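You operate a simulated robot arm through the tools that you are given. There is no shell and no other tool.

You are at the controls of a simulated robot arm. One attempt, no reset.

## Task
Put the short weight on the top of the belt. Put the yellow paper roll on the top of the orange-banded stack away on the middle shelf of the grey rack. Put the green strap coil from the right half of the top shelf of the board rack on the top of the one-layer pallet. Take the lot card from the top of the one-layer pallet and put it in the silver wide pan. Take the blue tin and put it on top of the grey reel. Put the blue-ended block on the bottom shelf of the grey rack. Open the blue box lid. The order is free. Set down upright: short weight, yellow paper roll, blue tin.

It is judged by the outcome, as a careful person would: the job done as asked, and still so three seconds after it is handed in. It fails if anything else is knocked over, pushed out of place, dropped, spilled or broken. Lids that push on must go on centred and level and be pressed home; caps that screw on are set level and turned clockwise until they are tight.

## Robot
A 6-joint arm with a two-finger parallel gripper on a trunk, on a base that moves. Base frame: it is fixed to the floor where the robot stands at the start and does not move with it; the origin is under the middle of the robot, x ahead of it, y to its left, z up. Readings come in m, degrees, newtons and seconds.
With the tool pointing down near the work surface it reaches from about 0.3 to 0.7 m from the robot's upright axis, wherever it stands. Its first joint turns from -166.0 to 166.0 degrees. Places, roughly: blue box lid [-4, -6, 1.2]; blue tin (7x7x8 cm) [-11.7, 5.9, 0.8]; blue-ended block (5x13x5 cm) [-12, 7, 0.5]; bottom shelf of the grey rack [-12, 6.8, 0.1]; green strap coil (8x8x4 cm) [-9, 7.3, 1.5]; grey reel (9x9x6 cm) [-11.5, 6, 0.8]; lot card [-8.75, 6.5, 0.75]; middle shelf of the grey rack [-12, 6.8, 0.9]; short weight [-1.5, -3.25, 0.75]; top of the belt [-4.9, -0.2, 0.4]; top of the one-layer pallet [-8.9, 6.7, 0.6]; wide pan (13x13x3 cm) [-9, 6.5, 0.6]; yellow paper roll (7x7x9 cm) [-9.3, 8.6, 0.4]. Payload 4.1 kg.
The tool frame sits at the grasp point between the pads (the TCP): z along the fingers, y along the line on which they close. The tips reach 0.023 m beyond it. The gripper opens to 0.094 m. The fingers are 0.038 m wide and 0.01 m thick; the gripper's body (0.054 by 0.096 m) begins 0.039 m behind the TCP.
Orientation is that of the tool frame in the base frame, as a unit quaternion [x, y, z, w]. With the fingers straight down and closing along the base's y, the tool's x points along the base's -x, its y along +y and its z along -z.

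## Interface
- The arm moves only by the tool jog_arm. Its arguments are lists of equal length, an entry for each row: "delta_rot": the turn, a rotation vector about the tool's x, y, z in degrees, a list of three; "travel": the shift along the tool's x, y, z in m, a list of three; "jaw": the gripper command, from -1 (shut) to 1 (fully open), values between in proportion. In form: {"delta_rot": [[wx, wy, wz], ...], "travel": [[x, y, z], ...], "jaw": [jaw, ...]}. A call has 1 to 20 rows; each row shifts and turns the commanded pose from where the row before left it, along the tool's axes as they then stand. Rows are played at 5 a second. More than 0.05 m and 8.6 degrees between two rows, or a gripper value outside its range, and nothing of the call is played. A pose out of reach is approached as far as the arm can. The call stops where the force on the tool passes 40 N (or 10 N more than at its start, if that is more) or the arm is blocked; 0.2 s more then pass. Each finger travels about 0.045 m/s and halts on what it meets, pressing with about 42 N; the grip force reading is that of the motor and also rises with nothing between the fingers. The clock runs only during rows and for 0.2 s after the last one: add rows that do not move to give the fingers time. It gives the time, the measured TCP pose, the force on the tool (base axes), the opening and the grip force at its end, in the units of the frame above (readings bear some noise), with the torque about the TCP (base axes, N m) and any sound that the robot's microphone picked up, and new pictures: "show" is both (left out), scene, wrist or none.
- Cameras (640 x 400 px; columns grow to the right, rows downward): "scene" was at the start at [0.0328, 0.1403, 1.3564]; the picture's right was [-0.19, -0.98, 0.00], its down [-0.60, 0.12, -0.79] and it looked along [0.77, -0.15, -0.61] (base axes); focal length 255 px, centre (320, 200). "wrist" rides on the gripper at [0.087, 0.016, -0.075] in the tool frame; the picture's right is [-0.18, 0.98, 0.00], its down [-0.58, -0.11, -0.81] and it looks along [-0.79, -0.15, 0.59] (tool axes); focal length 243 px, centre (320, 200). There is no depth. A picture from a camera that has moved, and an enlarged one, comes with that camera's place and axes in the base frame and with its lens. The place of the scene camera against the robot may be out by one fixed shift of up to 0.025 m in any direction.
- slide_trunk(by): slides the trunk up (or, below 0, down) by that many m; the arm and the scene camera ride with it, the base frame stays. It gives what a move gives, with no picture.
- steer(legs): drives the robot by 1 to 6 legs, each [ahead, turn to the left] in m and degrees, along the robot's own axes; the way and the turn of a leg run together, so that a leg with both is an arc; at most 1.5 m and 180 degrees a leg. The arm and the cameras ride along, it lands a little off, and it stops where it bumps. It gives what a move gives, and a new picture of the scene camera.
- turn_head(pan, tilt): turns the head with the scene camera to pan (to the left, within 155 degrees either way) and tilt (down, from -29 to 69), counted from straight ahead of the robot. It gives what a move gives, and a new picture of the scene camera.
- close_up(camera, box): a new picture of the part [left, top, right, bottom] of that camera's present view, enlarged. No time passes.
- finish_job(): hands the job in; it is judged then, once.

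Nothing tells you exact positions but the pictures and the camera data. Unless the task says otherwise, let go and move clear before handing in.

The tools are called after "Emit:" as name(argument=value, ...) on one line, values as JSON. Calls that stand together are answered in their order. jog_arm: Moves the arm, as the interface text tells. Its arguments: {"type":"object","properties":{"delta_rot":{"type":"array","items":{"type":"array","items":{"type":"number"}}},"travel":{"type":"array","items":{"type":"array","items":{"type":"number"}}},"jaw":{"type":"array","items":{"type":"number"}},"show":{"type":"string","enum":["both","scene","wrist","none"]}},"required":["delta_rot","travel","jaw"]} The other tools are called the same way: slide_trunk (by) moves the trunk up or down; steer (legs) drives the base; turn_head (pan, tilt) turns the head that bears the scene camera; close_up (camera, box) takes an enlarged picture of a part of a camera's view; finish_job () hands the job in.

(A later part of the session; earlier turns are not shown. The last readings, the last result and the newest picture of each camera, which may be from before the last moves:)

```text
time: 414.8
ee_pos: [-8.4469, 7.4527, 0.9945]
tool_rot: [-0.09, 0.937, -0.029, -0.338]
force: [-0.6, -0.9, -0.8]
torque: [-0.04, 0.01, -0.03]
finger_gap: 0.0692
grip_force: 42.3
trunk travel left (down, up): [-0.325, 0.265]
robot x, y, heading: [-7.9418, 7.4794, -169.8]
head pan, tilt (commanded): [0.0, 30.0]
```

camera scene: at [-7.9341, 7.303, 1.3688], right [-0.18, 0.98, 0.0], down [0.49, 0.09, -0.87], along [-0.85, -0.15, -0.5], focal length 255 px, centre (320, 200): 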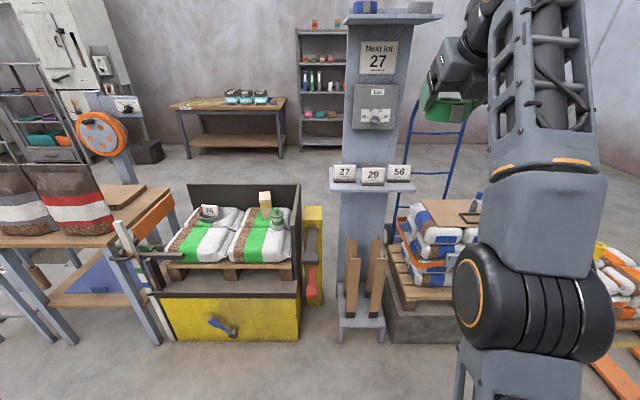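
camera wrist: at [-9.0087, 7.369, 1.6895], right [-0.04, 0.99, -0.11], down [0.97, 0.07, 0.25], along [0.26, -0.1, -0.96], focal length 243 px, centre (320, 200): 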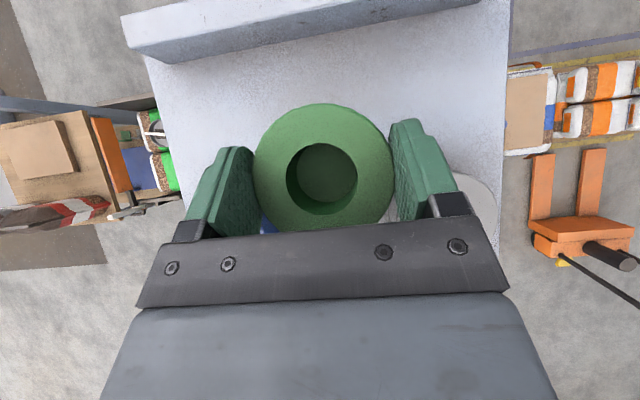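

Now I'll carry the coil over to the east side of the pallet again.

Emit:
steer(legs=[[0, 80], [0.81, 0], [0, -80], [0.38, 0]])

Emit:
turn_head(pan=0, tilt=42)

Emit:
jog_arm(delta_rot=[[0, 0, 0]], travel=[[0, 0, 0]], jaw=[-1], show="both")

```text
time: 428.0
ee_pos: [-8.8106, 6.5756, 0.9959]
tool_rot: [-0.089, 0.937, -0.029, -0.338]
force: [-0.6, 0.4, -0.7]
torque: [-0.02, 0.0, 0.02]
finger_gap: 0.0692
grip_force: 41.9
trunk travel left (down, up): [-0.325, 0.265]
robot x, y, heading: [-8.3061, 6.601, -170.0]
head pan, tilt (commanded): [0.0, 30.0]
camera scene: at [-8.2978, 6.4265, 1.3687], right [-0.18, 0.98, 0.0], down [0.49, 0.09, -0.87], along [-0.85, -0.15, -0.5], focal length 255 px, centre (320, 200)
```

scene: 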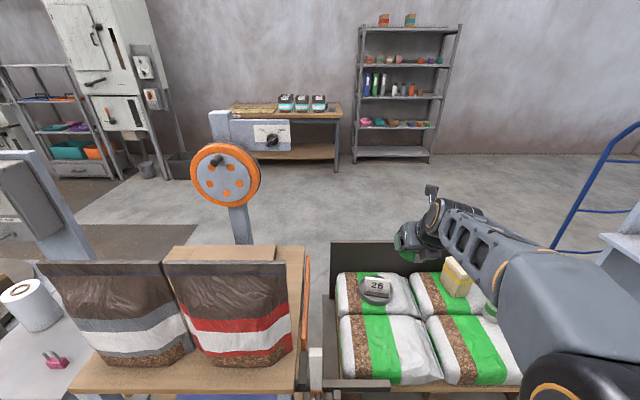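

```text
time: 428.8
ee_pos: [-8.8116, 6.5772, 0.9962]
tool_rot: [-0.089, 0.937, -0.029, -0.337]
force: [0.4, 0.8, -0.2]
torque: [-0.01, 0.01, 0.01]
finger_gap: 0.0693
grip_force: 42.5
trunk travel left (down, up): [-0.325, 0.265]
robot x, y, heading: [-8.3084, 6.6072, -169.8]
head pan, tilt (commanded): [0.0, 42.0]
camera scene: at [-8.2913, 6.4276, 1.3504], right [-0.18, 0.98, 0.0], down [0.66, 0.12, -0.74], along [-0.73, -0.13, -0.67], focal length 255 px, centre (320, 200)
```

scene: 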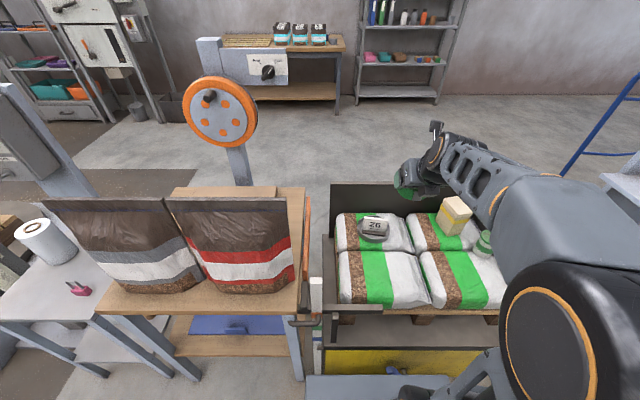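

```text
time: 429.2
ee_pos: [-8.8115, 6.5762, 0.9958]
tool_rot: [-0.089, 0.937, -0.029, -0.337]
force: [-0.6, 0.5, 0.3]
torque: [-0.04, -0.01, 0.02]
finger_gap: 0.0691
grip_force: 42.0
trunk travel left (down, up): [-0.325, 0.265]
robot x, y, heading: [-8.3046, 6.6095, -170.2]
head pan, tilt (commanded): [0.0, 42.0]
camera scene: at [-8.2912, 6.4276, 1.3504], right [-0.18, 0.98, 0.0], down [0.66, 0.12, -0.74], along [-0.73, -0.13, -0.67], focal length 255 px, centre (320, 200)
camera wrist: at [-8.8329, 6.5874, 1.1093], right [-0.04, 0.99, -0.11], down [0.97, 0.07, 0.25], along [0.26, -0.1, -0.96], focal length 243 px, centre (320, 200)
```

scene: 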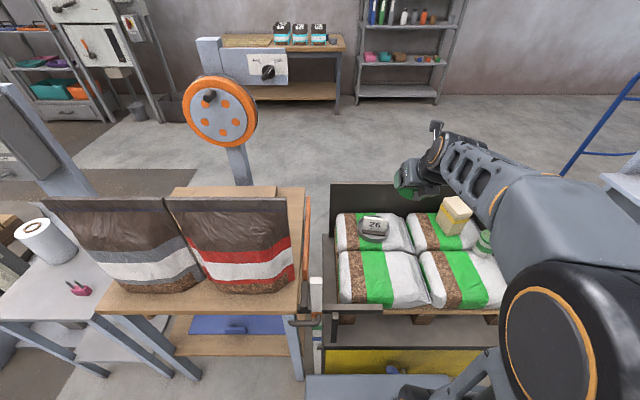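
wrist: 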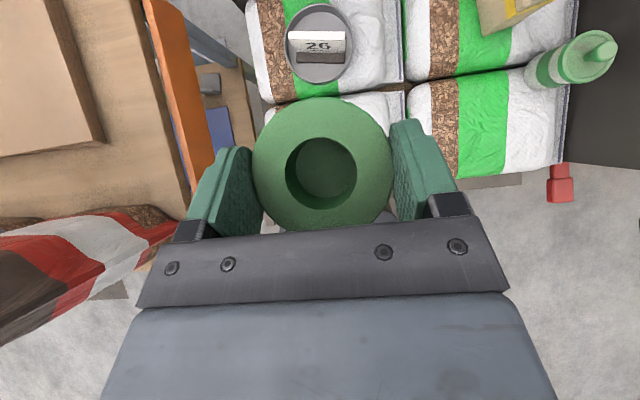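

The south-east bag (where the card stood) is free, centred at about (-8.80, 6.55). I'll move over it and lower the coil.

Emit:
jog_arm(delta_rot=[[0, 0, 0], [0, 0, 0], [0, 0, 0], [0, 0, 0], [0, 0, 0], [0, 0, 0], [0, 0, 0], [0, 0, 0], [0, 0, 0]], travel=[[-0.0049, -0.0277, -0.0043], [-0.0255, 0, 0.0309], [-0.0255, 0, 0.0309], [-0.0255, 0, 0.0309], [-0.0255, 0, 0.0309], [-0.0255, 0, 0.0309], [-0.0255, 0, 0.0309], [-0.0255, 0, 0.0309], [-0.0191, 0, 0.0232]], jaw=[-1, -1, -1, -1, -1, -1, -1, -1, -1], show="both")

Emit:
close_up(camera="scene", box=[320, 190, 520, 330])

```text
time: 431.2
ee_pos: [-8.8036, 6.5607, 0.7025]
tool_rot: [-0.092, 0.937, -0.034, -0.336]
force: [0.0, 0.5, -0.3]
torque: [-0.03, 0.0, 0.0]
finger_gap: 0.0693
grip_force: 41.5
out of reach, approached as far as the arm can: row 6, 9
trunk travel left (down, up): [-0.325, 0.265]
robot x, y, heading: [-8.3053, 6.6072, -169.9]
head pan, tilt (commanded): [0.0, 42.0]
camera scene: at [-8.2911, 6.4275, 1.3504], right [-0.18, 0.98, 0.0], down [0.66, 0.12, -0.74], along [-0.73, -0.13, -0.67], focal length 255 px, centre (320, 200)
camera wrist: at [-8.8259, 6.5716, 0.8162], right [-0.05, 0.99, -0.12], down [0.96, 0.08, 0.25], along [0.26, -0.1, -0.96], focal length 243 px, centre (320, 200)
```

scene: 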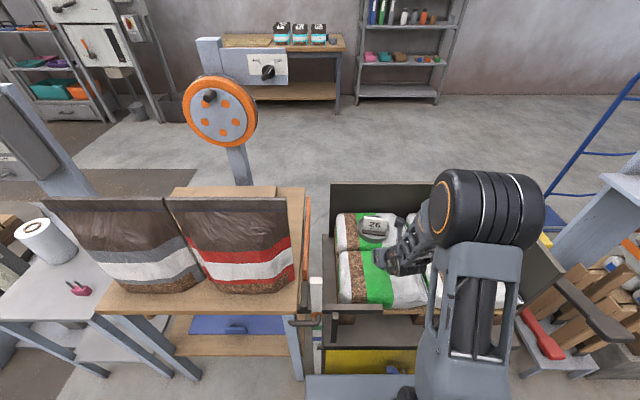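
wrist: 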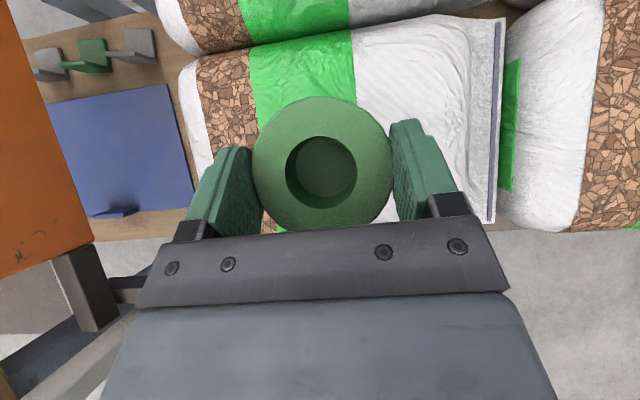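

```text
2.86 times, centred on (420, 260) of scene
camera zoom: at [-8.2911, 6.4275, 1.3504], right [-0.18, 0.98, 0.0], down [0.66, 0.12, -0.74], along [-0.73, -0.13, -0.67], focal length 730 px, centre (34, 29)
```

zoom: 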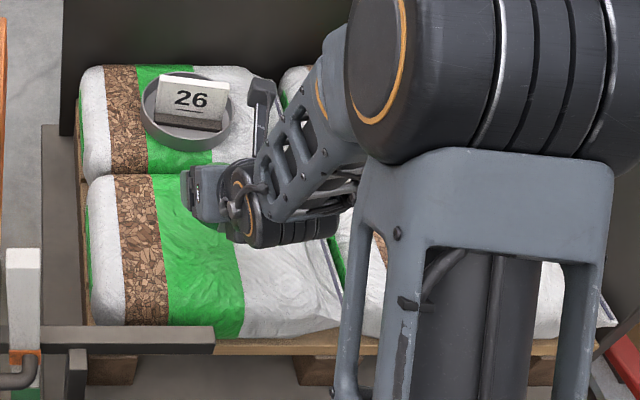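

The arm is hitting a wrist limit low down, so I'll lower the rest of the way with the trunk.

Emit:
slide_trunk(by=-0.05)

Emit:
slide_trunk(by=-0.01)

```text
time: 432.1
ee_pos: [-8.804, 6.5603, 0.653]
tool_rot: [-0.091, 0.937, -0.034, -0.336]
force: [-0.1, 0.0, -0.4]
torque: [0.05, 0.01, 0.02]
finger_gap: 0.0692
grip_force: 42.3
trunk travel left (down, up): [-0.275, 0.315]
robot x, y, heading: [-8.3085, 6.6058, -169.9]
head pan, tilt (commanded): [0.0, 42.0]
```

```text
time: 432.7
ee_pos: [-8.8036, 6.5597, 0.6441]
tool_rot: [-0.091, 0.937, -0.035, -0.337]
force: [-0.1, 0.7, -0.1]
torque: [0.03, 0.0, 0.04]
finger_gap: 0.0692
grip_force: 41.8
trunk travel left (down, up): [-0.265, 0.325]
robot x, y, heading: [-8.3029, 6.607, -169.8]
head pan, tilt (commanded): [0.0, 42.0]
```

Emit:
slide_trunk(by=-0.008)

Emit:
slide_trunk(by=-0.006)

```text
time: 433.2
ee_pos: [-8.8051, 6.5599, 0.6396]
tool_rot: [-0.091, 0.935, -0.034, -0.341]
force: [4.8, -0.4, 37.6]
torque: [0.05, 0.03, 0.14]
finger_gap: 0.0695
grip_force: 41.6
trunk travel left (down, up): [-0.257, 0.333]
robot x, y, heading: [-8.3043, 6.6055, -169.8]
head pan, tilt (commanded): [0.0, 42.0]
```

```text
time: 433.7
ee_pos: [-8.806, 6.5598, 0.635]
tool_rot: [-0.092, 0.935, -0.035, -0.342]
force: [-0.1, -0.5, 15.8]
torque: [-0.01, -0.43, 0.03]
finger_gap: 0.0698
grip_force: 42.3
trunk travel left (down, up): [-0.253, 0.337]
robot x, y, heading: [-8.304, 6.6068, -169.9]
head pan, tilt (commanded): [0.0, 42.0]
stopped: the force on the tool passed its limit at 92 N (the readings are from after the stop); the commanded pose is now the measured one
```

The coil is down on the bag, a little hard. I'll ease up and check before releasing.

Emit:
slide_trunk(by=0.004)

Emit:
jog_arm(delta_rot=[[0, 0, 0]], travel=[[0, 0, 0]], jaw=[-1], show="both")

```text
time: 434.2
ee_pos: [-8.805, 6.5583, 0.6373]
tool_rot: [-0.091, 0.936, -0.034, -0.339]
force: [0.8, 0.3, -0.6]
torque: [-0.02, 0.0, -0.01]
finger_gap: 0.0703
grip_force: 41.9
trunk travel left (down, up): [-0.257, 0.333]
robot x, y, heading: [-8.3027, 6.6051, -169.6]
head pan, tilt (commanded): [0.0, 42.0]
```

```text
time: 434.6
ee_pos: [-8.8043, 6.5591, 0.6379]
tool_rot: [-0.092, 0.935, -0.034, -0.34]
force: [0.5, -0.3, -1.1]
torque: [-0.01, -0.01, 0.0]
finger_gap: 0.0702
grip_force: 42.3
trunk travel left (down, up): [-0.257, 0.333]
robot x, y, heading: [-8.3069, 6.6069, -170.0]
head pan, tilt (commanded): [0.0, 42.0]
camera scene: at [-8.2912, 6.4276, 1.2822], right [-0.18, 0.98, 0.0], down [0.66, 0.12, -0.74], along [-0.73, -0.13, -0.67], focal length 255 px, centre (320, 200)
camera wrist: at [-8.8268, 6.5714, 0.7504], right [-0.05, 0.99, -0.12], down [0.97, 0.08, 0.25], along [0.25, -0.1, -0.96], focal length 243 px, centre (320, 200)
```

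scene: 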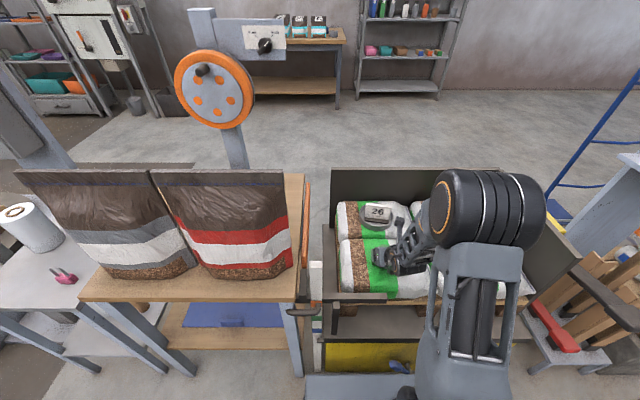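
wrist: 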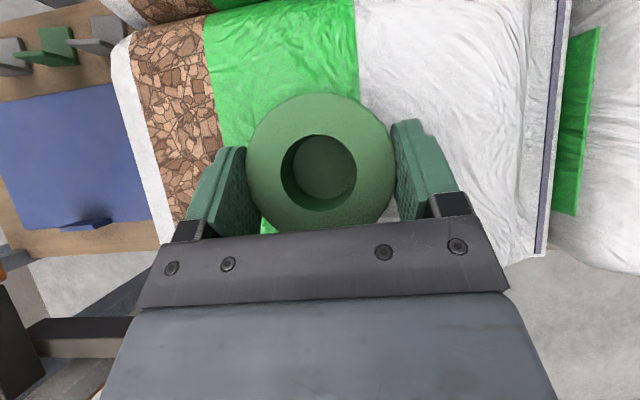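

Emit:
jog_arm(delta_rot=[[0, 0, 0], [0, 0, 0], [0, 0, 0], [0, 0, 0], [0, 0, 0], [0, 0, 0]], travel=[[0, 0, 0.001], [0, 0, 0], [0, 0, 0], [0, 0, 0], [0, 0, -0.02], [0, 0, -0.02]], jaw=[0.55, 0.65, 0.8, 1, 1, 1], show="wrist")

```text
time: 436.0
ee_pos: [-8.7801, 6.5633, 0.6672]
tool_rot: [-0.09, 0.936, -0.033, -0.34]
force: [-0.8, 0.3, 1.0]
torque: [-0.02, 0.02, -0.02]
finger_gap: 0.0936
grip_force: 0.0
trunk travel left (down, up): [-0.257, 0.333]
robot x, y, heading: [-8.3029, 6.6088, -169.9]
head pan, tilt (commanded): [0.0, 42.0]
camera wrist: at [-8.8027, 6.576, 0.7804], right [-0.05, 0.99, -0.12], down [0.97, 0.08, 0.25], along [0.25, -0.1, -0.96], focal length 243 px, centre (320, 200)
```

wrist: 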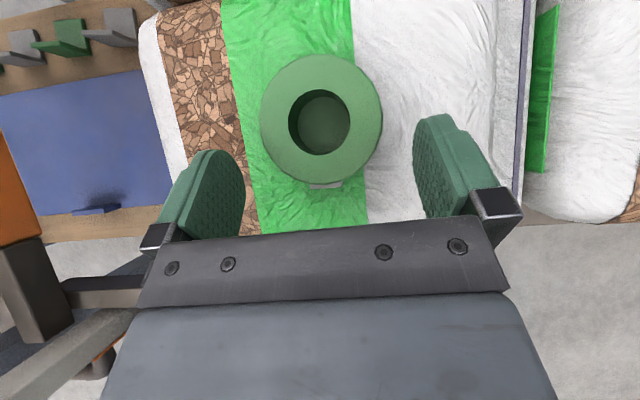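

The coil rests flat on the bag. I'll withdraw, raise the trunk and restore the normal forward pose.

Emit:
jog_arm(delta_rot=[[0, 0, 0], [0, 0, 0], [0, 0, 0], [0, 0, 0], [0, 0, 0], [0, 0, 0]], travel=[[0, 0, -0.03], [0, 0, -0.03], [0.012, 0, -0.04], [0.012, 0, -0.04], [0.012, 0, -0.04], [0.012, 0, -0.04]], jaw=[1, 1, 1, 1, 1, 1], show="scene")

Emit:
slide_trunk(by=0.068)

Emit:
steer(legs=[[-0.4, 0]])

Emit:
close_up(camera="scene", box=[300, 160, 500, 310])

```text
time: 437.4
ee_pos: [-8.6782, 6.5852, 0.8672]
tool_rot: [-0.091, 0.936, -0.034, -0.339]
force: [-0.1, -0.5, -0.9]
torque: [-0.01, -0.04, 0.03]
finger_gap: 0.094
grip_force: 0.0
trunk travel left (down, up): [-0.257, 0.333]
robot x, y, heading: [-8.3048, 6.6032, -169.9]
head pan, tilt (commanded): [0.0, 42.0]
camera scene: at [-8.2915, 6.4276, 1.2822], right [-0.18, 0.98, 0.0], down [0.66, 0.12, -0.74], along [-0.73, -0.13, -0.67], focal length 255 px, centre (320, 200)
```

scene: 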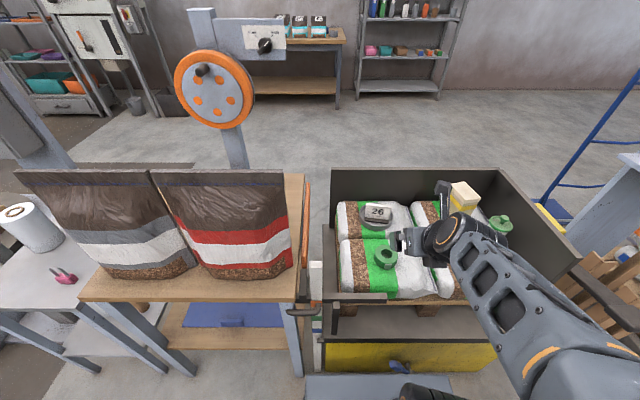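

```text
time: 438.5
ee_pos: [-8.6775, 6.5847, 0.9354]
tool_rot: [-0.091, 0.936, -0.034, -0.339]
force: [0.5, -0.5, 0.7]
torque: [0.02, 0.0, 0.02]
finger_gap: 0.0937
grip_force: 0.0
trunk travel left (down, up): [-0.325, 0.265]
robot x, y, heading: [-8.3045, 6.6007, -169.8]
head pan, tilt (commanded): [0.0, 42.0]
```

```text
time: 441.0
ee_pos: [-8.2853, 6.6544, 0.9347]
tool_rot: [-0.093, 0.935, -0.034, -0.339]
force: [-0.7, 0.0, -0.6]
torque: [0.02, 0.02, -0.01]
finger_gap: 0.0939
grip_force: 0.0
trunk travel left (down, up): [-0.325, 0.265]
robot x, y, heading: [-7.9136, 6.6748, -169.7]
head pan, tilt (commanded): [0.0, 42.0]
camera scene: at [-7.8976, 6.4983, 1.3502], right [-0.18, 0.98, 0.0], down [0.66, 0.12, -0.74], along [-0.73, -0.13, -0.67], focal length 255 px, centre (320, 200)
```

scene: 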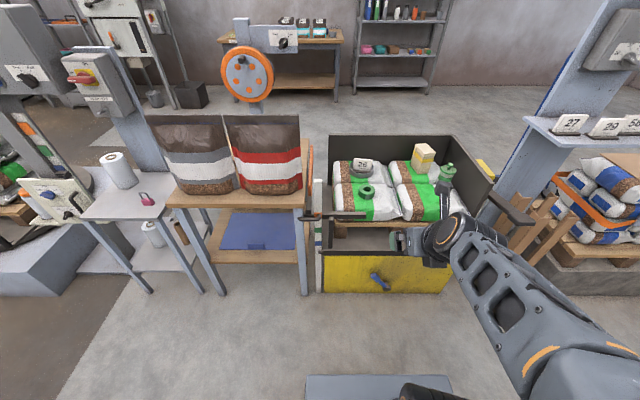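

```text
2.67 times, centred on (400, 235) of scene
camera zoom: at [-7.8976, 6.4983, 1.3502], right [-0.18, 0.98, 0.0], down [0.66, 0.12, -0.74], along [-0.73, -0.13, -0.67], focal length 681 px, centre (107, 107)
```

zoom: 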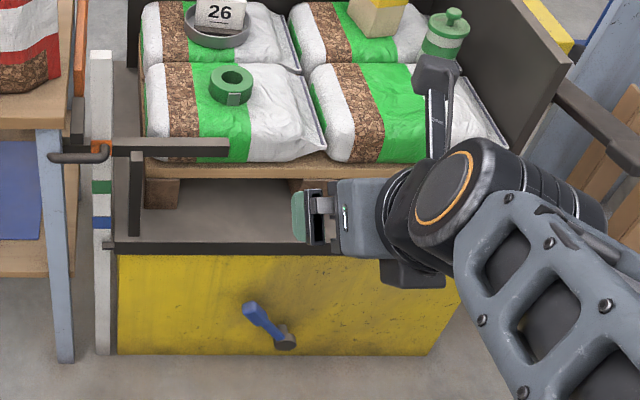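

Coil and card are both in place. I'll restore the arm's pose and drive north to look at the orange-banded stack.

Emit:
jog_arm(delta_rot=[[0, -8, 0], [0, -8, 0], [0, -8, 0], [0, -8, 0], [0, -8, 0], [0, 0, -8.2], [0, 0, -8.2], [0, 0, -8.2], [0, 0, -8.2], [0, 0, -8.2], [0, 0, -8.2], [0, 0, -8.2], [0, 0, -8.2], [0, 0, -8.2], [0, 0, -8.2], [0, 0, -8.2]], travel=[[0, 0, 0], [0, 0, 0], [0, 0, 0], [0, 0, 0], [0, 0, 0], [0, 0, 0], [0, 0, 0], [0, 0, 0], [0, 0, 0], [0, 0, 0], [0, 0, 0], [0, 0, 0], [0, 0, 0], [0, 0, 0], [0, 0, 0], [0, 0, 0]], jaw=[1, 1, 1, 1, 1, 1, 1, 1, 1, 1, 1, 1, 1, 1, 1, 1], show="none")

Emit:
jog_arm(delta_rot=[[0, 0, -8.2], [0, 0, -8.2], [0, 0, -8.2], [0, 0, -8.2], [0, 0, -8.2], [0, 0, -8.2], [0, 0, -8.2], [0, 0, -8.2], [0, 0, -8.2], [0, 0, -8.2], [0, 0, -8.2]], travel=[[0, 0, 0], [0, 0, 0], [0, 0, 0], [0, 0, 0], [0, 0, 0], [0, 0, 0], [0, 0, 0], [0, 0, 0], [0, 0, 0], [0, 0, 0], [0, 0, 0]], jaw=[1, 1, 1, 1, 1, 1, 1, 1, 1, 1, 1], show="none")

Emit:
steer(legs=[[0, -85], [1.2, 0]])

Emit:
turn_head(pan=50, tilt=30)

```text
time: 444.4
ee_pos: [-8.2844, 6.6548, 0.9344]
tool_rot: [0.775, -0.632, 0.001, 0.0]
force: [0.4, -0.2, -0.1]
torque: [0.0, -0.04, 0.02]
finger_gap: 0.094
grip_force: 0.0
trunk travel left (down, up): [-0.325, 0.265]
robot x, y, heading: [-7.9107, 6.6727, -169.9]
head pan, tilt (commanded): [0.0, 42.0]
```

```text
time: 446.8
ee_pos: [-8.2841, 6.6548, 0.9354]
tool_rot: [0.995, 0.104, 0.001, 0.001]
force: [0.6, -0.4, -0.5]
torque: [-0.03, 0.0, -0.02]
finger_gap: 0.0938
grip_force: 0.1
trunk travel left (down, up): [-0.325, 0.265]
robot x, y, heading: [-7.914, 6.6737, -169.6]
head pan, tilt (commanded): [0.0, 42.0]
```

```text
time: 456.5
ee_pos: [-8.2801, 8.2107, 0.9342]
tool_rot: [0.801, -0.598, 0.0, 0.002]
force: [0.3, -1.2, -0.6]
torque: [0.01, 0.0, -0.01]
finger_gap: 0.094
grip_force: 0.1
trunk travel left (down, up): [-0.325, 0.265]
robot x, y, heading: [-8.2287, 7.8414, 105.3]
head pan, tilt (commanded): [0.0, 42.0]
camera scene: at [-8.3875, 7.812, 1.3502], right [0.97, 0.26, 0.0], down [0.17, -0.65, -0.74], along [-0.19, 0.72, -0.67], focal length 255 px, centre (320, 200)
```

scene: 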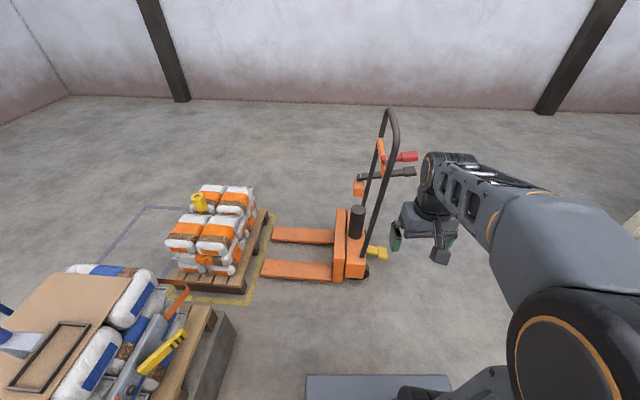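

```text
time: 457.7
ee_pos: [-8.2794, 8.2114, 0.9355]
tool_rot: [0.802, -0.598, 0.0, 0.001]
force: [0.5, 1.0, -0.3]
torque: [0.02, -0.01, -0.02]
finger_gap: 0.0939
grip_force: 0.0
trunk travel left (down, up): [-0.325, 0.265]
robot x, y, heading: [-8.2281, 7.8435, 105.0]
head pan, tilt (commanded): [50.0, 30.0]
camera scene: at [-8.4478, 7.7696, 1.3685], right [0.42, 0.91, 0.0], down [0.45, -0.21, -0.87], along [-0.78, 0.37, -0.5], focal length 255 px, centre (320, 200)
```

scene: 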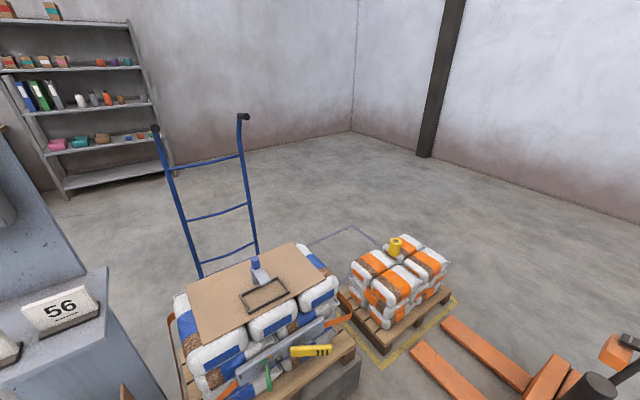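

The roll stands on the orange stack at about (-9.26, 8.61). The jack's forks block the east side, so I'll circle round the jack to the north and come in from the west.

Emit:
steer(legs=[[0, -41.6], [1.185, 0], [0, 51.8], [0.94, 0], [0, 68], [1.3, 0]])

Emit:
turn_head(pan=60, tilt=30)

```text
time: 481.5
ee_pos: [-9.7821, 9.6632, 0.934]
tool_rot: [0.999, 0.054, 0.0, 0.0]
force: [0.2, 0.1, -0.3]
torque: [-0.01, -0.03, 0.03]
finger_gap: 0.0941
grip_force: 0.0
trunk travel left (down, up): [-0.325, 0.265]
robot x, y, heading: [-9.4093, 9.6451, -175.6]
head pan, tilt (commanded): [50.0, 30.0]
camera scene: at [-9.379, 9.4013, 1.3685], right [-0.81, 0.58, 0.0], down [0.29, 0.41, -0.87], along [-0.5, -0.71, -0.5], focal length 255 px, centre (320, 200)
```

scene: 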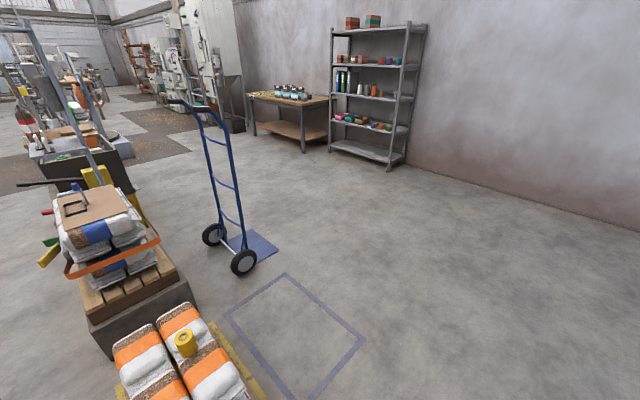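

```text
time: 482.2
ee_pos: [-9.7808, 9.6616, 0.9354]
tool_rot: [0.999, 0.053, 0.002, 0.001]
force: [1.4, -0.1, -0.3]
torque: [0.0, 0.02, 0.01]
finger_gap: 0.094
grip_force: 0.1
trunk travel left (down, up): [-0.325, 0.265]
robot x, y, heading: [-9.4077, 9.6426, -175.7]
head pan, tilt (commanded): [60.0, 30.0]
camera scene: at [-9.3655, 9.3934, 1.3685], right [-0.9, 0.43, 0.0], down [0.21, 0.45, -0.87], along [-0.37, -0.78, -0.5], focal length 255 px, centre (320, 200)
```

scene: 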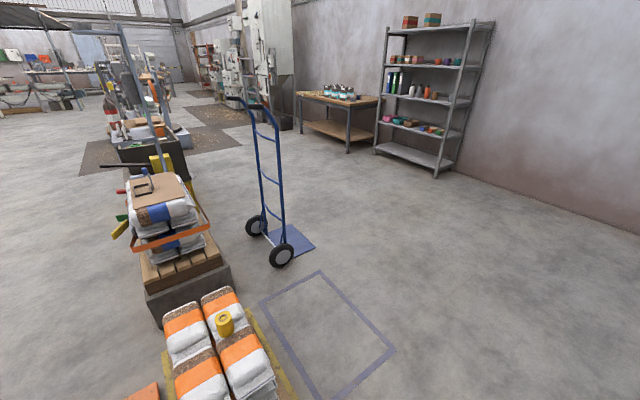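

The roll is at about (-9.30, 8.66). I'll drive to the west side of the stack and face east.

Emit:
steer(legs=[[0.5, 0], [0, 85], [0.93, 0], [0, 95]])

Emit:
turn_head(pan=0, tilt=45)

```text
time: 497.2
ee_pos: [-9.5424, 8.668, 0.9357]
tool_rot: [-0.044, 0.999, 0.001, -0.001]
force: [0.1, -0.3, 0.1]
torque: [0.02, 0.0, -0.01]
finger_gap: 0.0937
grip_force: 0.1
trunk travel left (down, up): [-0.325, 0.265]
robot x, y, heading: [-9.9164, 8.6878, 3.9]
head pan, tilt (commanded): [60.0, 30.0]
camera scene: at [-9.9385, 8.9232, 1.3685], right [0.9, -0.44, 0.0], down [-0.22, -0.45, -0.87], along [0.38, 0.78, -0.5], focal length 255 px, centre (320, 200)
```

scene: 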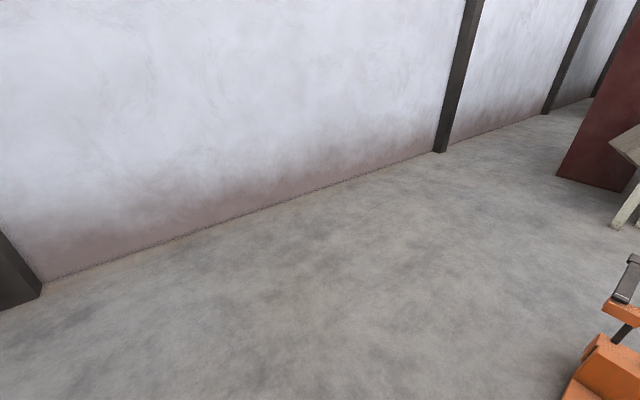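

```text
time: 498.5
ee_pos: [-9.544, 8.6672, 0.9357]
tool_rot: [-0.045, 0.999, 0.001, -0.001]
force: [0.2, 1.2, -0.3]
torque: [0.01, 0.01, 0.01]
finger_gap: 0.0942
grip_force: 0.1
trunk travel left (down, up): [-0.325, 0.265]
robot x, y, heading: [-9.9158, 8.689, 3.8]
head pan, tilt (commanded): [0.0, 45.0]
camera scene: at [-9.8975, 8.8474, 1.3459], right [0.06, -1.0, 0.0], down [-0.71, -0.05, -0.71], along [0.71, 0.05, -0.71], focal length 255 px, centre (320, 200)
```

scene: 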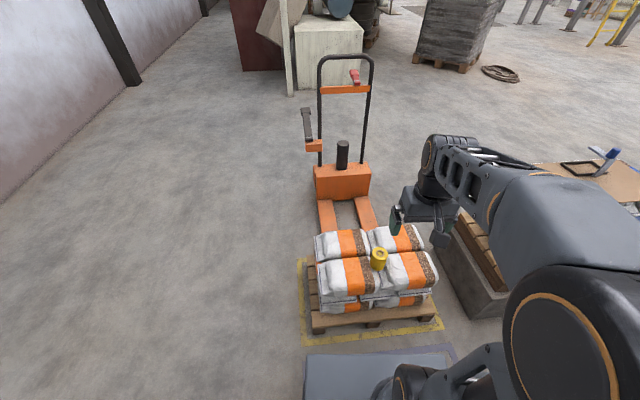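

The roll is 0.59 m ahead. I'll lower the arm toward it and check with the wrist camera.

Emit:
jog_arm(delta_rot=[[0, 0, 0], [0, 0, 0], [0, 0, 0], [0, 0, 0], [0, 0, 0], [0, 0, 0]], travel=[[-0.02, -0.006, 0.035], [-0.02, -0.006, 0.035], [-0.02, -0.006, 0.035], [-0.02, -0.006, 0.035], [-0.02, -0.006, 0.035], [-0.02, -0.006, 0.035]], jaw=[1, 1, 1, 1, 1, 1], show="both")

Emit:
close_up(camera="wrist", box=[200, 0, 440, 200])

```text
time: 499.9
ee_pos: [-9.4211, 8.6421, 0.7242]
tool_rot: [-0.045, 0.999, 0.001, -0.001]
force: [-0.5, -0.2, -0.2]
torque: [0.01, 0.02, -0.02]
finger_gap: 0.0941
grip_force: 0.0
trunk travel left (down, up): [-0.325, 0.265]
robot x, y, heading: [-9.9153, 8.6846, 3.7]
head pan, tilt (commanded): [0.0, 45.0]
camera scene: at [-9.8977, 8.8473, 1.346], right [0.06, -1.0, 0.0], down [-0.71, -0.04, -0.71], along [0.71, 0.04, -0.71], focal length 255 px, centre (320, 200)
camera wrist: at [-9.5083, 8.6506, 0.799], right [0.1, 1.0, 0.0], down [0.59, -0.06, 0.81], along [0.8, -0.08, -0.59], focal length 243 px, centre (320, 200)
```

scene: 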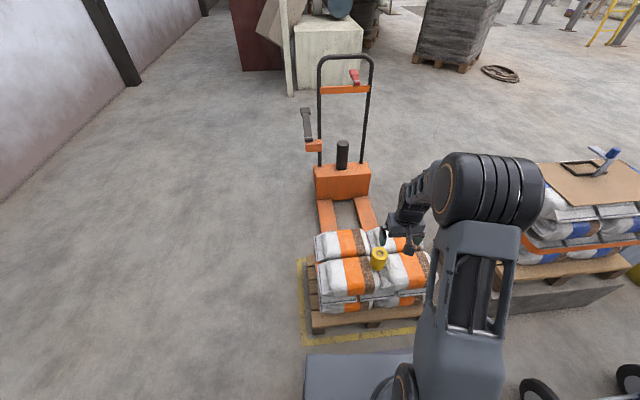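
wrist: 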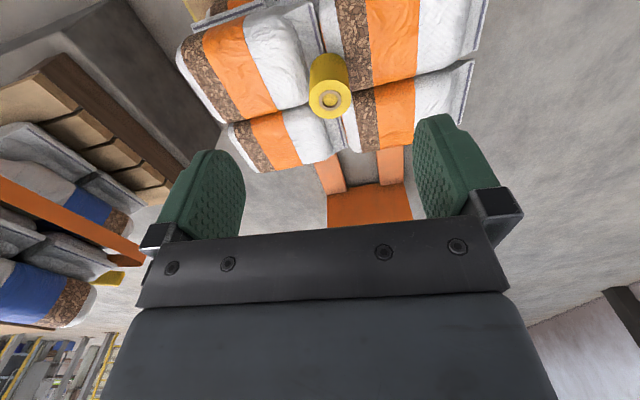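

```text
2.00 times, centred on (320, 100) of wrist
camera zoom: at [-9.5083, 8.6506, 0.799], right [0.1, 1.0, 0.0], down [0.59, -0.06, 0.81], along [0.8, -0.08, -0.59], focal length 485 px, centre (320, 400)
```

zoom: 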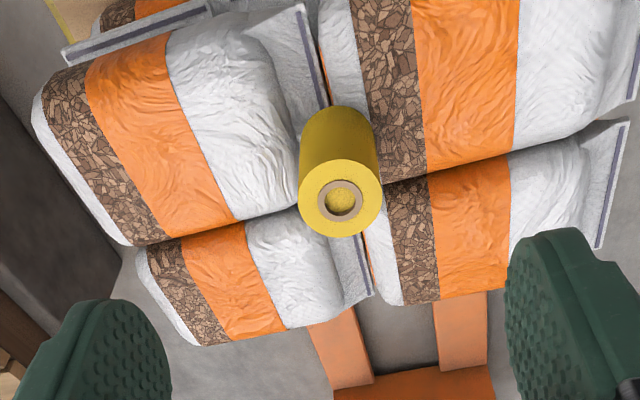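

Emit:
jog_arm(delta_rot=[[0, 0, 0], [0, 0, 0], [0, 0, 0], [0, 0, 0]], travel=[[-0.026, -0.0014, 0.03], [-0.026, -0.0014, 0.03], [-0.026, -0.0014, 0.03], [-0.026, -0.0014, 0.03]], jaw=[1, 1, 1, 1], show="both")

Emit:
close_up(camera="wrist", box=[200, 0, 440, 200])

```text
time: 500.9
ee_pos: [-9.3171, 8.6461, 0.6027]
tool_rot: [-0.045, 0.999, 0.0, -0.001]
force: [-0.4, 0.8, 0.0]
torque: [-0.01, -0.04, 0.02]
finger_gap: 0.094
grip_force: 0.1
trunk travel left (down, up): [-0.325, 0.265]
robot x, y, heading: [-9.9162, 8.6866, 3.4]
head pan, tilt (commanded): [0.0, 45.0]
camera scene: at [-9.8977, 8.8473, 1.346], right [0.06, -1.0, 0.0], down [-0.71, -0.04, -0.71], along [0.71, 0.04, -0.71], focal length 255 px, centre (320, 200)
camera wrist: at [-9.4052, 8.6547, 0.6789], right [0.1, 1.0, 0.0], down [0.59, -0.06, 0.81], along [0.8, -0.08, -0.59], focal length 243 px, centre (320, 200)
```

scene: 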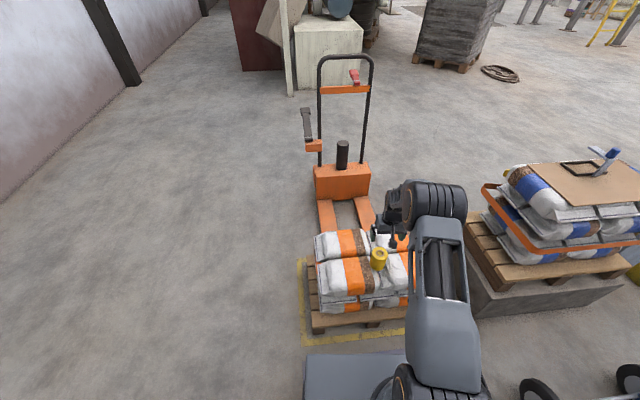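
wrist: 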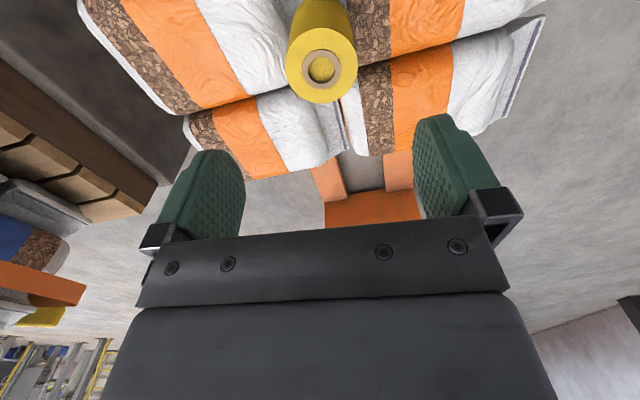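

```text
2.00 times, centred on (320, 100) of wrist
camera zoom: at [-9.4052, 8.6547, 0.6789], right [0.1, 1.0, 0.0], down [0.59, -0.06, 0.81], along [0.8, -0.08, -0.59], focal length 485 px, centre (320, 400)
```

zoom: 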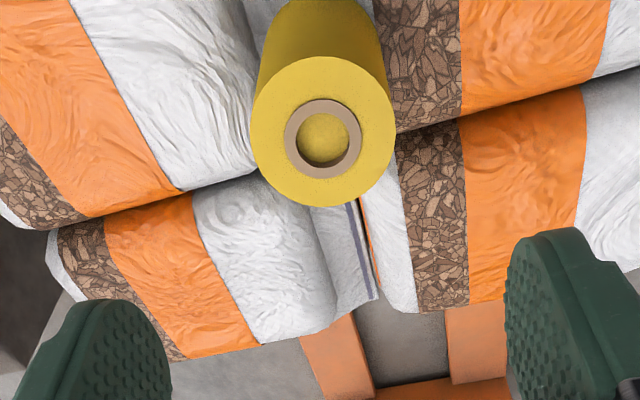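

Two views give the roll's centre at (-9.313, 8.647) with its top at z 0.478 and about 6 cm across. I'll descend around its upper half.

Emit:
jog_arm(delta_rot=[[0, 0, 0], [0, 0, 0], [0, 0, 0], [0, 0, 0]], travel=[[-0.004, 0, 0.04], [0, 0, 0.04], [0, 0, 0.04], [0, 0, 0.033]], jaw=[1, 1, 1, 1], show="wrist")

```text
time: 501.9
ee_pos: [-9.3137, 8.6486, 0.4519]
tool_rot: [-0.044, 0.999, 0.001, 0.0]
force: [-0.4, -0.1, 0.1]
torque: [-0.02, -0.01, 0.0]
finger_gap: 0.0939
grip_force: 0.0
trunk travel left (down, up): [-0.325, 0.265]
robot x, y, heading: [-9.915, 8.6898, 3.8]
head pan, tilt (commanded): [0.0, 45.0]
camera wrist: at [-9.4004, 8.6553, 0.5264], right [0.1, 1.0, 0.0], down [0.59, -0.06, 0.81], along [0.8, -0.08, -0.59], focal length 243 px, centre (320, 200)
```

wrist: 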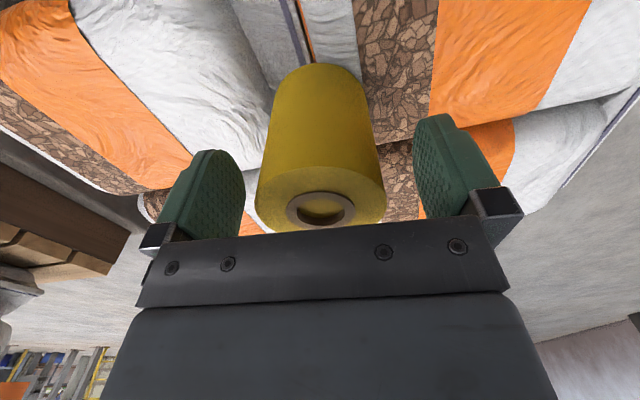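

The roll is centred between the fingers. I'll close and lift it.

Emit:
jog_arm(delta_rot=[[0, 0, 0], [0, 0, 0], [0, 0, 0], [0, 0, 0], [0, 0, 0], [0, 0, 0]], travel=[[0, 0, 0], [0, 0, 0], [0, 0, 0], [0, 0, 0], [0, 0, 0], [0, 0, 0]], jaw=[0.6, 0.3, 0, -0.5, -1, -1], show="wrist")

Emit:
jog_arm(delta_rot=[[0, 0, 0], [0, 0, 0], [0, 0, 0], [0, 0, 0], [0, 0, 0]], travel=[[0, 0, -0.02], [0, 0, -0.03], [0, 0, -0.04], [0, 0, -0.04], [0, 0, -0.04]], jaw=[-1, -1, -1, -1, -1], show="both")

```text
time: 503.3
ee_pos: [-9.3131, 8.6479, 0.4507]
tool_rot: [-0.044, 0.999, 0.001, -0.001]
force: [-0.5, 0.4, 0.0]
torque: [-0.03, -0.06, 0.06]
finger_gap: 0.063
grip_force: 42.3
trunk travel left (down, up): [-0.325, 0.265]
robot x, y, heading: [-9.9153, 8.6884, 3.8]
head pan, tilt (commanded): [0.0, 45.0]
camera wrist: at [-9.4008, 8.6554, 0.5265], right [0.1, 1.0, 0.0], down [0.59, -0.06, 0.8], along [0.8, -0.08, -0.59], focal length 243 px, centre (320, 200)
```

wrist: 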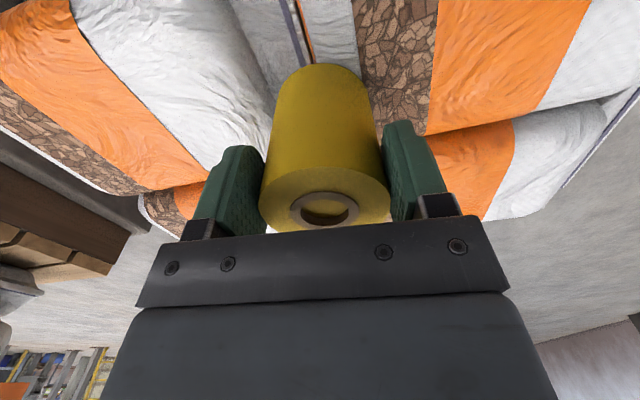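

```text
time: 504.5
ee_pos: [-9.3136, 8.6467, 0.6218]
tool_rot: [-0.044, 0.999, 0.002, -0.001]
force: [0.3, 0.0, -2.2]
torque: [0.02, 0.01, 0.01]
finger_gap: 0.0633
grip_force: 42.1
trunk travel left (down, up): [-0.325, 0.265]
robot x, y, heading: [-9.9156, 8.6887, 3.8]
head pan, tilt (commanded): [0.0, 45.0]
camera scene: at [-9.8971, 8.8473, 1.3459], right [0.06, -1.0, 0.0], down [-0.71, -0.04, -0.71], along [0.71, 0.04, -0.71], focal length 255 px, centre (320, 200)
camera wrist: at [-9.4005, 8.6546, 0.6979], right [0.1, 1.0, 0.0], down [0.59, -0.06, 0.8], along [0.8, -0.08, -0.59], focal length 243 px, centre (320, 200)
```

scene: 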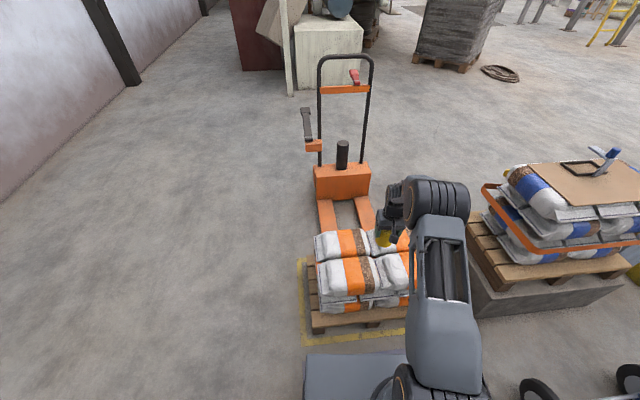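
wrist: 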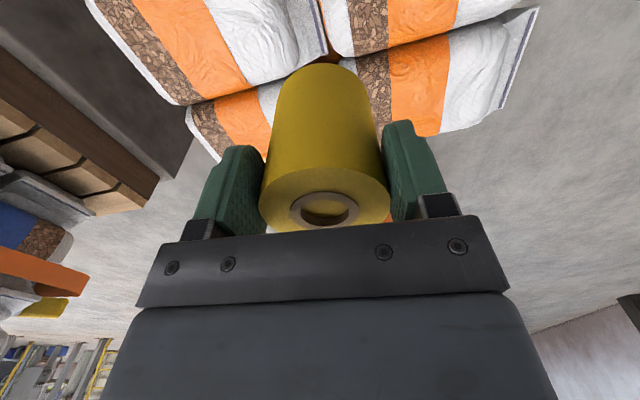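

I hold the roll, but a straight-down hand won't fit well under the next shelf. I'll set it back where it stood and regrip it with the hand tilted forward.

Emit:
jog_arm(delta_rot=[[0, 0, 0], [0, 0, 0], [0, 0, 0], [0, 0, 0], [0, 0, 0], [0, 0, 0]], travel=[[0, 0, 0.04], [0, 0, 0.04], [0, 0, 0.04], [0, 0, 0.035], [0, 0, 0.012], [0, 0, 0.003]], jaw=[-1, -1, -1, -1, -1, -1], show="none")

```text
time: 505.9
ee_pos: [-9.3132, 8.6455, 0.4521]
tool_rot: [-0.044, 0.999, 0.001, -0.001]
force: [0.4, -0.4, -1.6]
torque: [0.02, 0.03, -0.05]
finger_gap: 0.0628
grip_force: 41.8
trunk travel left (down, up): [-0.325, 0.265]
robot x, y, heading: [-9.9152, 8.6887, 3.4]
head pan, tilt (commanded): [0.0, 45.0]
```

Emit:
jog_arm(delta_rot=[[0, 0, 0], [0, 0, 0]], travel=[[0, 0, 0.002], [0, 0, 0]], jaw=[-1, -1], show="none")

```text
time: 506.5
ee_pos: [-9.3139, 8.6468, 0.4511]
tool_rot: [-0.045, 0.999, 0.001, 0.0]
force: [-4.1, 0.1, 13.6]
torque: [-0.03, 0.42, 0.04]
finger_gap: 0.0628
grip_force: 41.6
trunk travel left (down, up): [-0.325, 0.265]
robot x, y, heading: [-9.9191, 8.687, 3.5]
head pan, tilt (commanded): [0.0, 45.0]
```

Emit:
jog_arm(delta_rot=[[0, 0, 0], [0, 0, 0], [0, 0, 0], [0, 0, 0], [0, 0, 0], [0, 0, 0], [0, 0, 0], [0, 0, 0]], travel=[[0, 0, -0.001], [0, 0, 0], [0, 0, 0], [0, 0, 0], [0, 0, -0.02], [0, 0, -0.04], [0, 0, -0.04], [0, 0, -0.04]], jaw=[0.45, 0.6, 0.8, 1, 1, 1, 1, 1], show="wrist")

```text
time: 508.3
ee_pos: [-9.3141, 8.646, 0.5895]
tool_rot: [-0.044, 0.999, 0.001, -0.001]
force: [0.4, -0.2, -1.0]
torque: [-0.03, 0.04, 0.0]
finger_gap: 0.0939
grip_force: 0.1
trunk travel left (down, up): [-0.325, 0.265]
robot x, y, heading: [-9.916, 8.6897, 3.5]
head pan, tilt (commanded): [0.0, 45.0]
camera wrist: at [-9.4014, 8.6544, 0.6659], right [0.1, 1.0, 0.0], down [0.59, -0.06, 0.8], along [0.8, -0.08, -0.59], focal length 243 px, centre (320, 200)
```

wrist: 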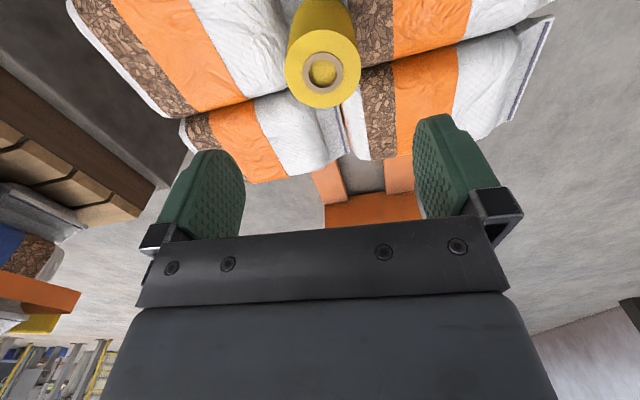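

The roll stands again. I'll tilt the hand 35° forward and go to a pre-grasp point up and to the west.

Emit:
jog_arm(delta_rot=[[0, -7, 0], [0, -7, 0], [0, -7, 0], [0, -7, 0], [0, -7, 0], [0, 0, 0], [0, 0, 0], [0, 0, 0]], travel=[[0, 0, 0], [0, 0, 0], [0, 0, 0], [0, 0, 0], [0, 0, 0], [0.028, 0, -0.0085], [0.028, 0, -0.0085], [0.029, 0, -0.0084]], jaw=[1, 1, 1, 1, 1, 1, 1, 1], show="both")

Emit:
close_up(camera="wrist", box=[200, 40, 440, 240])

```text
time: 510.1
ee_pos: [-9.4005, 8.6459, 0.5746]
tool_rot: [-0.049, 0.971, 0.032, 0.23]
force: [-0.9, -0.1, 0.0]
torque: [0.01, 0.03, 0.0]
finger_gap: 0.0941
grip_force: 0.0
out of reach, approached as far as the arm can: row 4, 5
trunk travel left (down, up): [-0.325, 0.265]
robot x, y, heading: [-9.9129, 8.6883, 3.6]
head pan, tilt (commanded): [0.0, 45.0]
camera scene: at [-9.8973, 8.8473, 1.3459], right [0.06, -1.0, 0.0], down [-0.71, -0.04, -0.71], along [0.71, 0.04, -0.71], focal length 255 px, centre (320, 200)
camera wrist: at [-9.5123, 8.6475, 0.6046], right [0.06, 0.99, 0.12], down [0.17, -0.13, 0.98], along [0.98, -0.04, -0.18], focal length 243 px, centre (320, 200)
```

scene: 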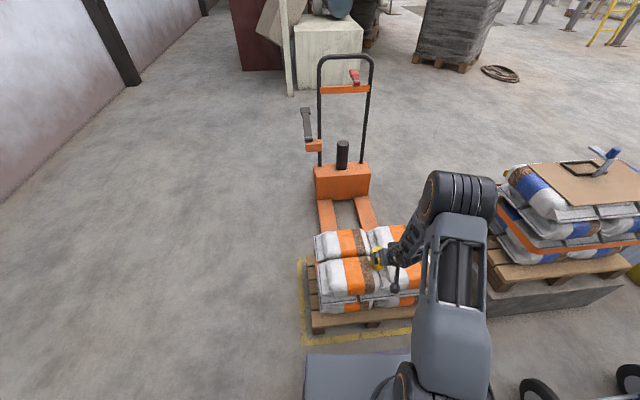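
wrist: 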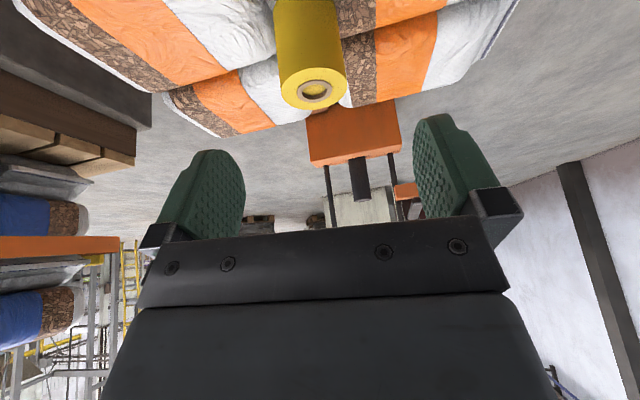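

```text
2.00 times, centred on (320, 140) of wrist
camera zoom: at [-9.5123, 8.6475, 0.6046], right [0.06, 0.99, 0.12], down [0.17, -0.13, 0.98], along [0.98, -0.04, -0.18], focal length 485 px, centre (320, 320)
```

zoom: 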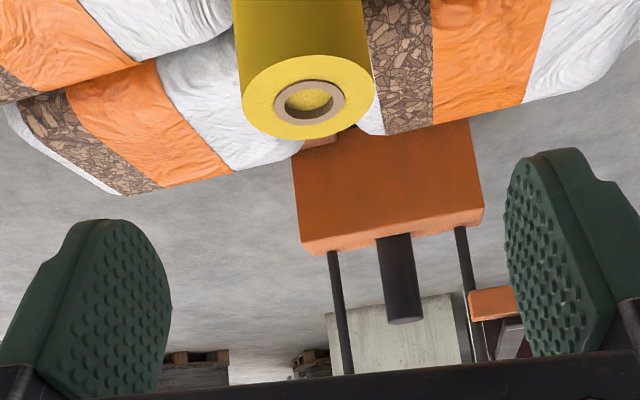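

The hand tilted 26.6°, which is enough. I'll take out a slight roll and go in around the paper roll.

Emit:
jog_arm(delta_rot=[[2.6, 0, 0], [0, 0, 0], [0, 0, 0]], travel=[[0, 0, 0], [-0.0092, -0.0073, 0.03], [0, 0, 0.04]], jaw=[1, 1, 1], show="wrist")

```text
time: 510.9
ee_pos: [-9.3608, 8.6413, 0.5179]
tool_rot: [-0.043, 0.972, 0.009, 0.23]
force: [0.4, 0.3, 0.2]
torque: [0.01, 0.0, -0.02]
finger_gap: 0.0941
grip_force: 0.1
trunk travel left (down, up): [-0.325, 0.265]
robot x, y, heading: [-9.9137, 8.6887, 3.5]
head pan, tilt (commanded): [0.0, 45.0]
camera wrist: at [-9.4719, 8.6471, 0.5458], right [0.08, 0.99, 0.08], down [0.17, -0.09, 0.98], along [0.98, -0.06, -0.17], focal length 243 px, centre (320, 200)
```

wrist: 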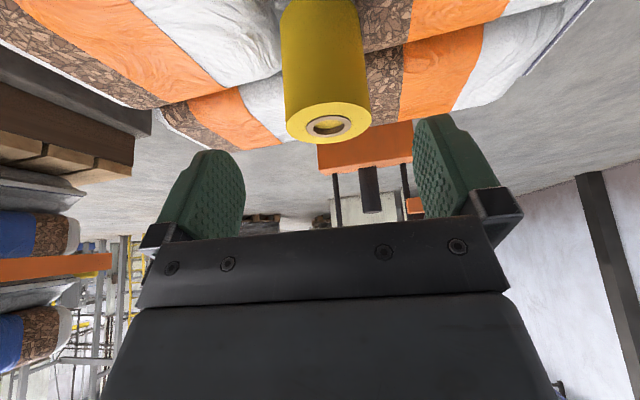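

Emit:
jog_arm(delta_rot=[[0, 0, 0], [0, 0, 0], [0, 0, 0]], travel=[[0, 0.0018, 0.03], [0, 0, 0.03], [0, 0, 0.0237]], jaw=[1, 1, 1], show="both")

```text
time: 511.7
ee_pos: [-9.3238, 8.6454, 0.442]
tool_rot: [-0.043, 0.972, 0.01, 0.23]
force: [0.1, -0.1, 0.4]
torque: [0.03, -0.01, 0.04]
finger_gap: 0.094
grip_force: 0.0
trunk travel left (down, up): [-0.325, 0.265]
robot x, y, heading: [-9.9137, 8.6907, 3.8]
head pan, tilt (commanded): [0.0, 45.0]
camera scene: at [-9.8975, 8.8473, 1.346], right [0.06, -1.0, 0.0], down [-0.71, -0.04, -0.71], along [0.71, 0.04, -0.71], focal length 255 px, centre (320, 200)
camera wrist: at [-9.4348, 8.652, 0.4699], right [0.08, 0.99, 0.08], down [0.17, -0.09, 0.98], along [0.98, -0.06, -0.17], focal length 243 px, centre (320, 200)
```

scene: 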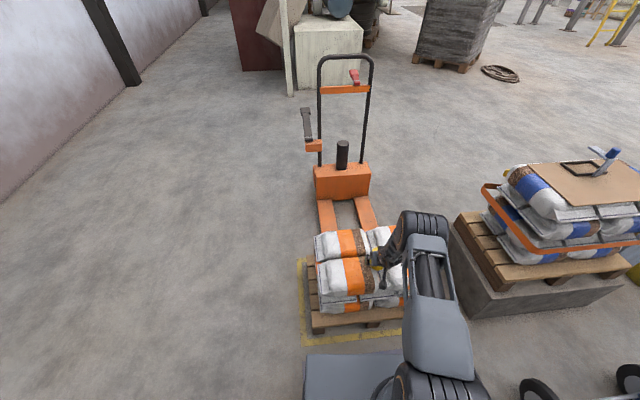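
wrist: 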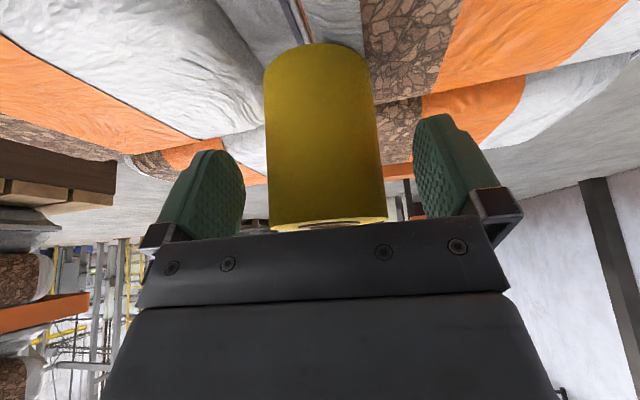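

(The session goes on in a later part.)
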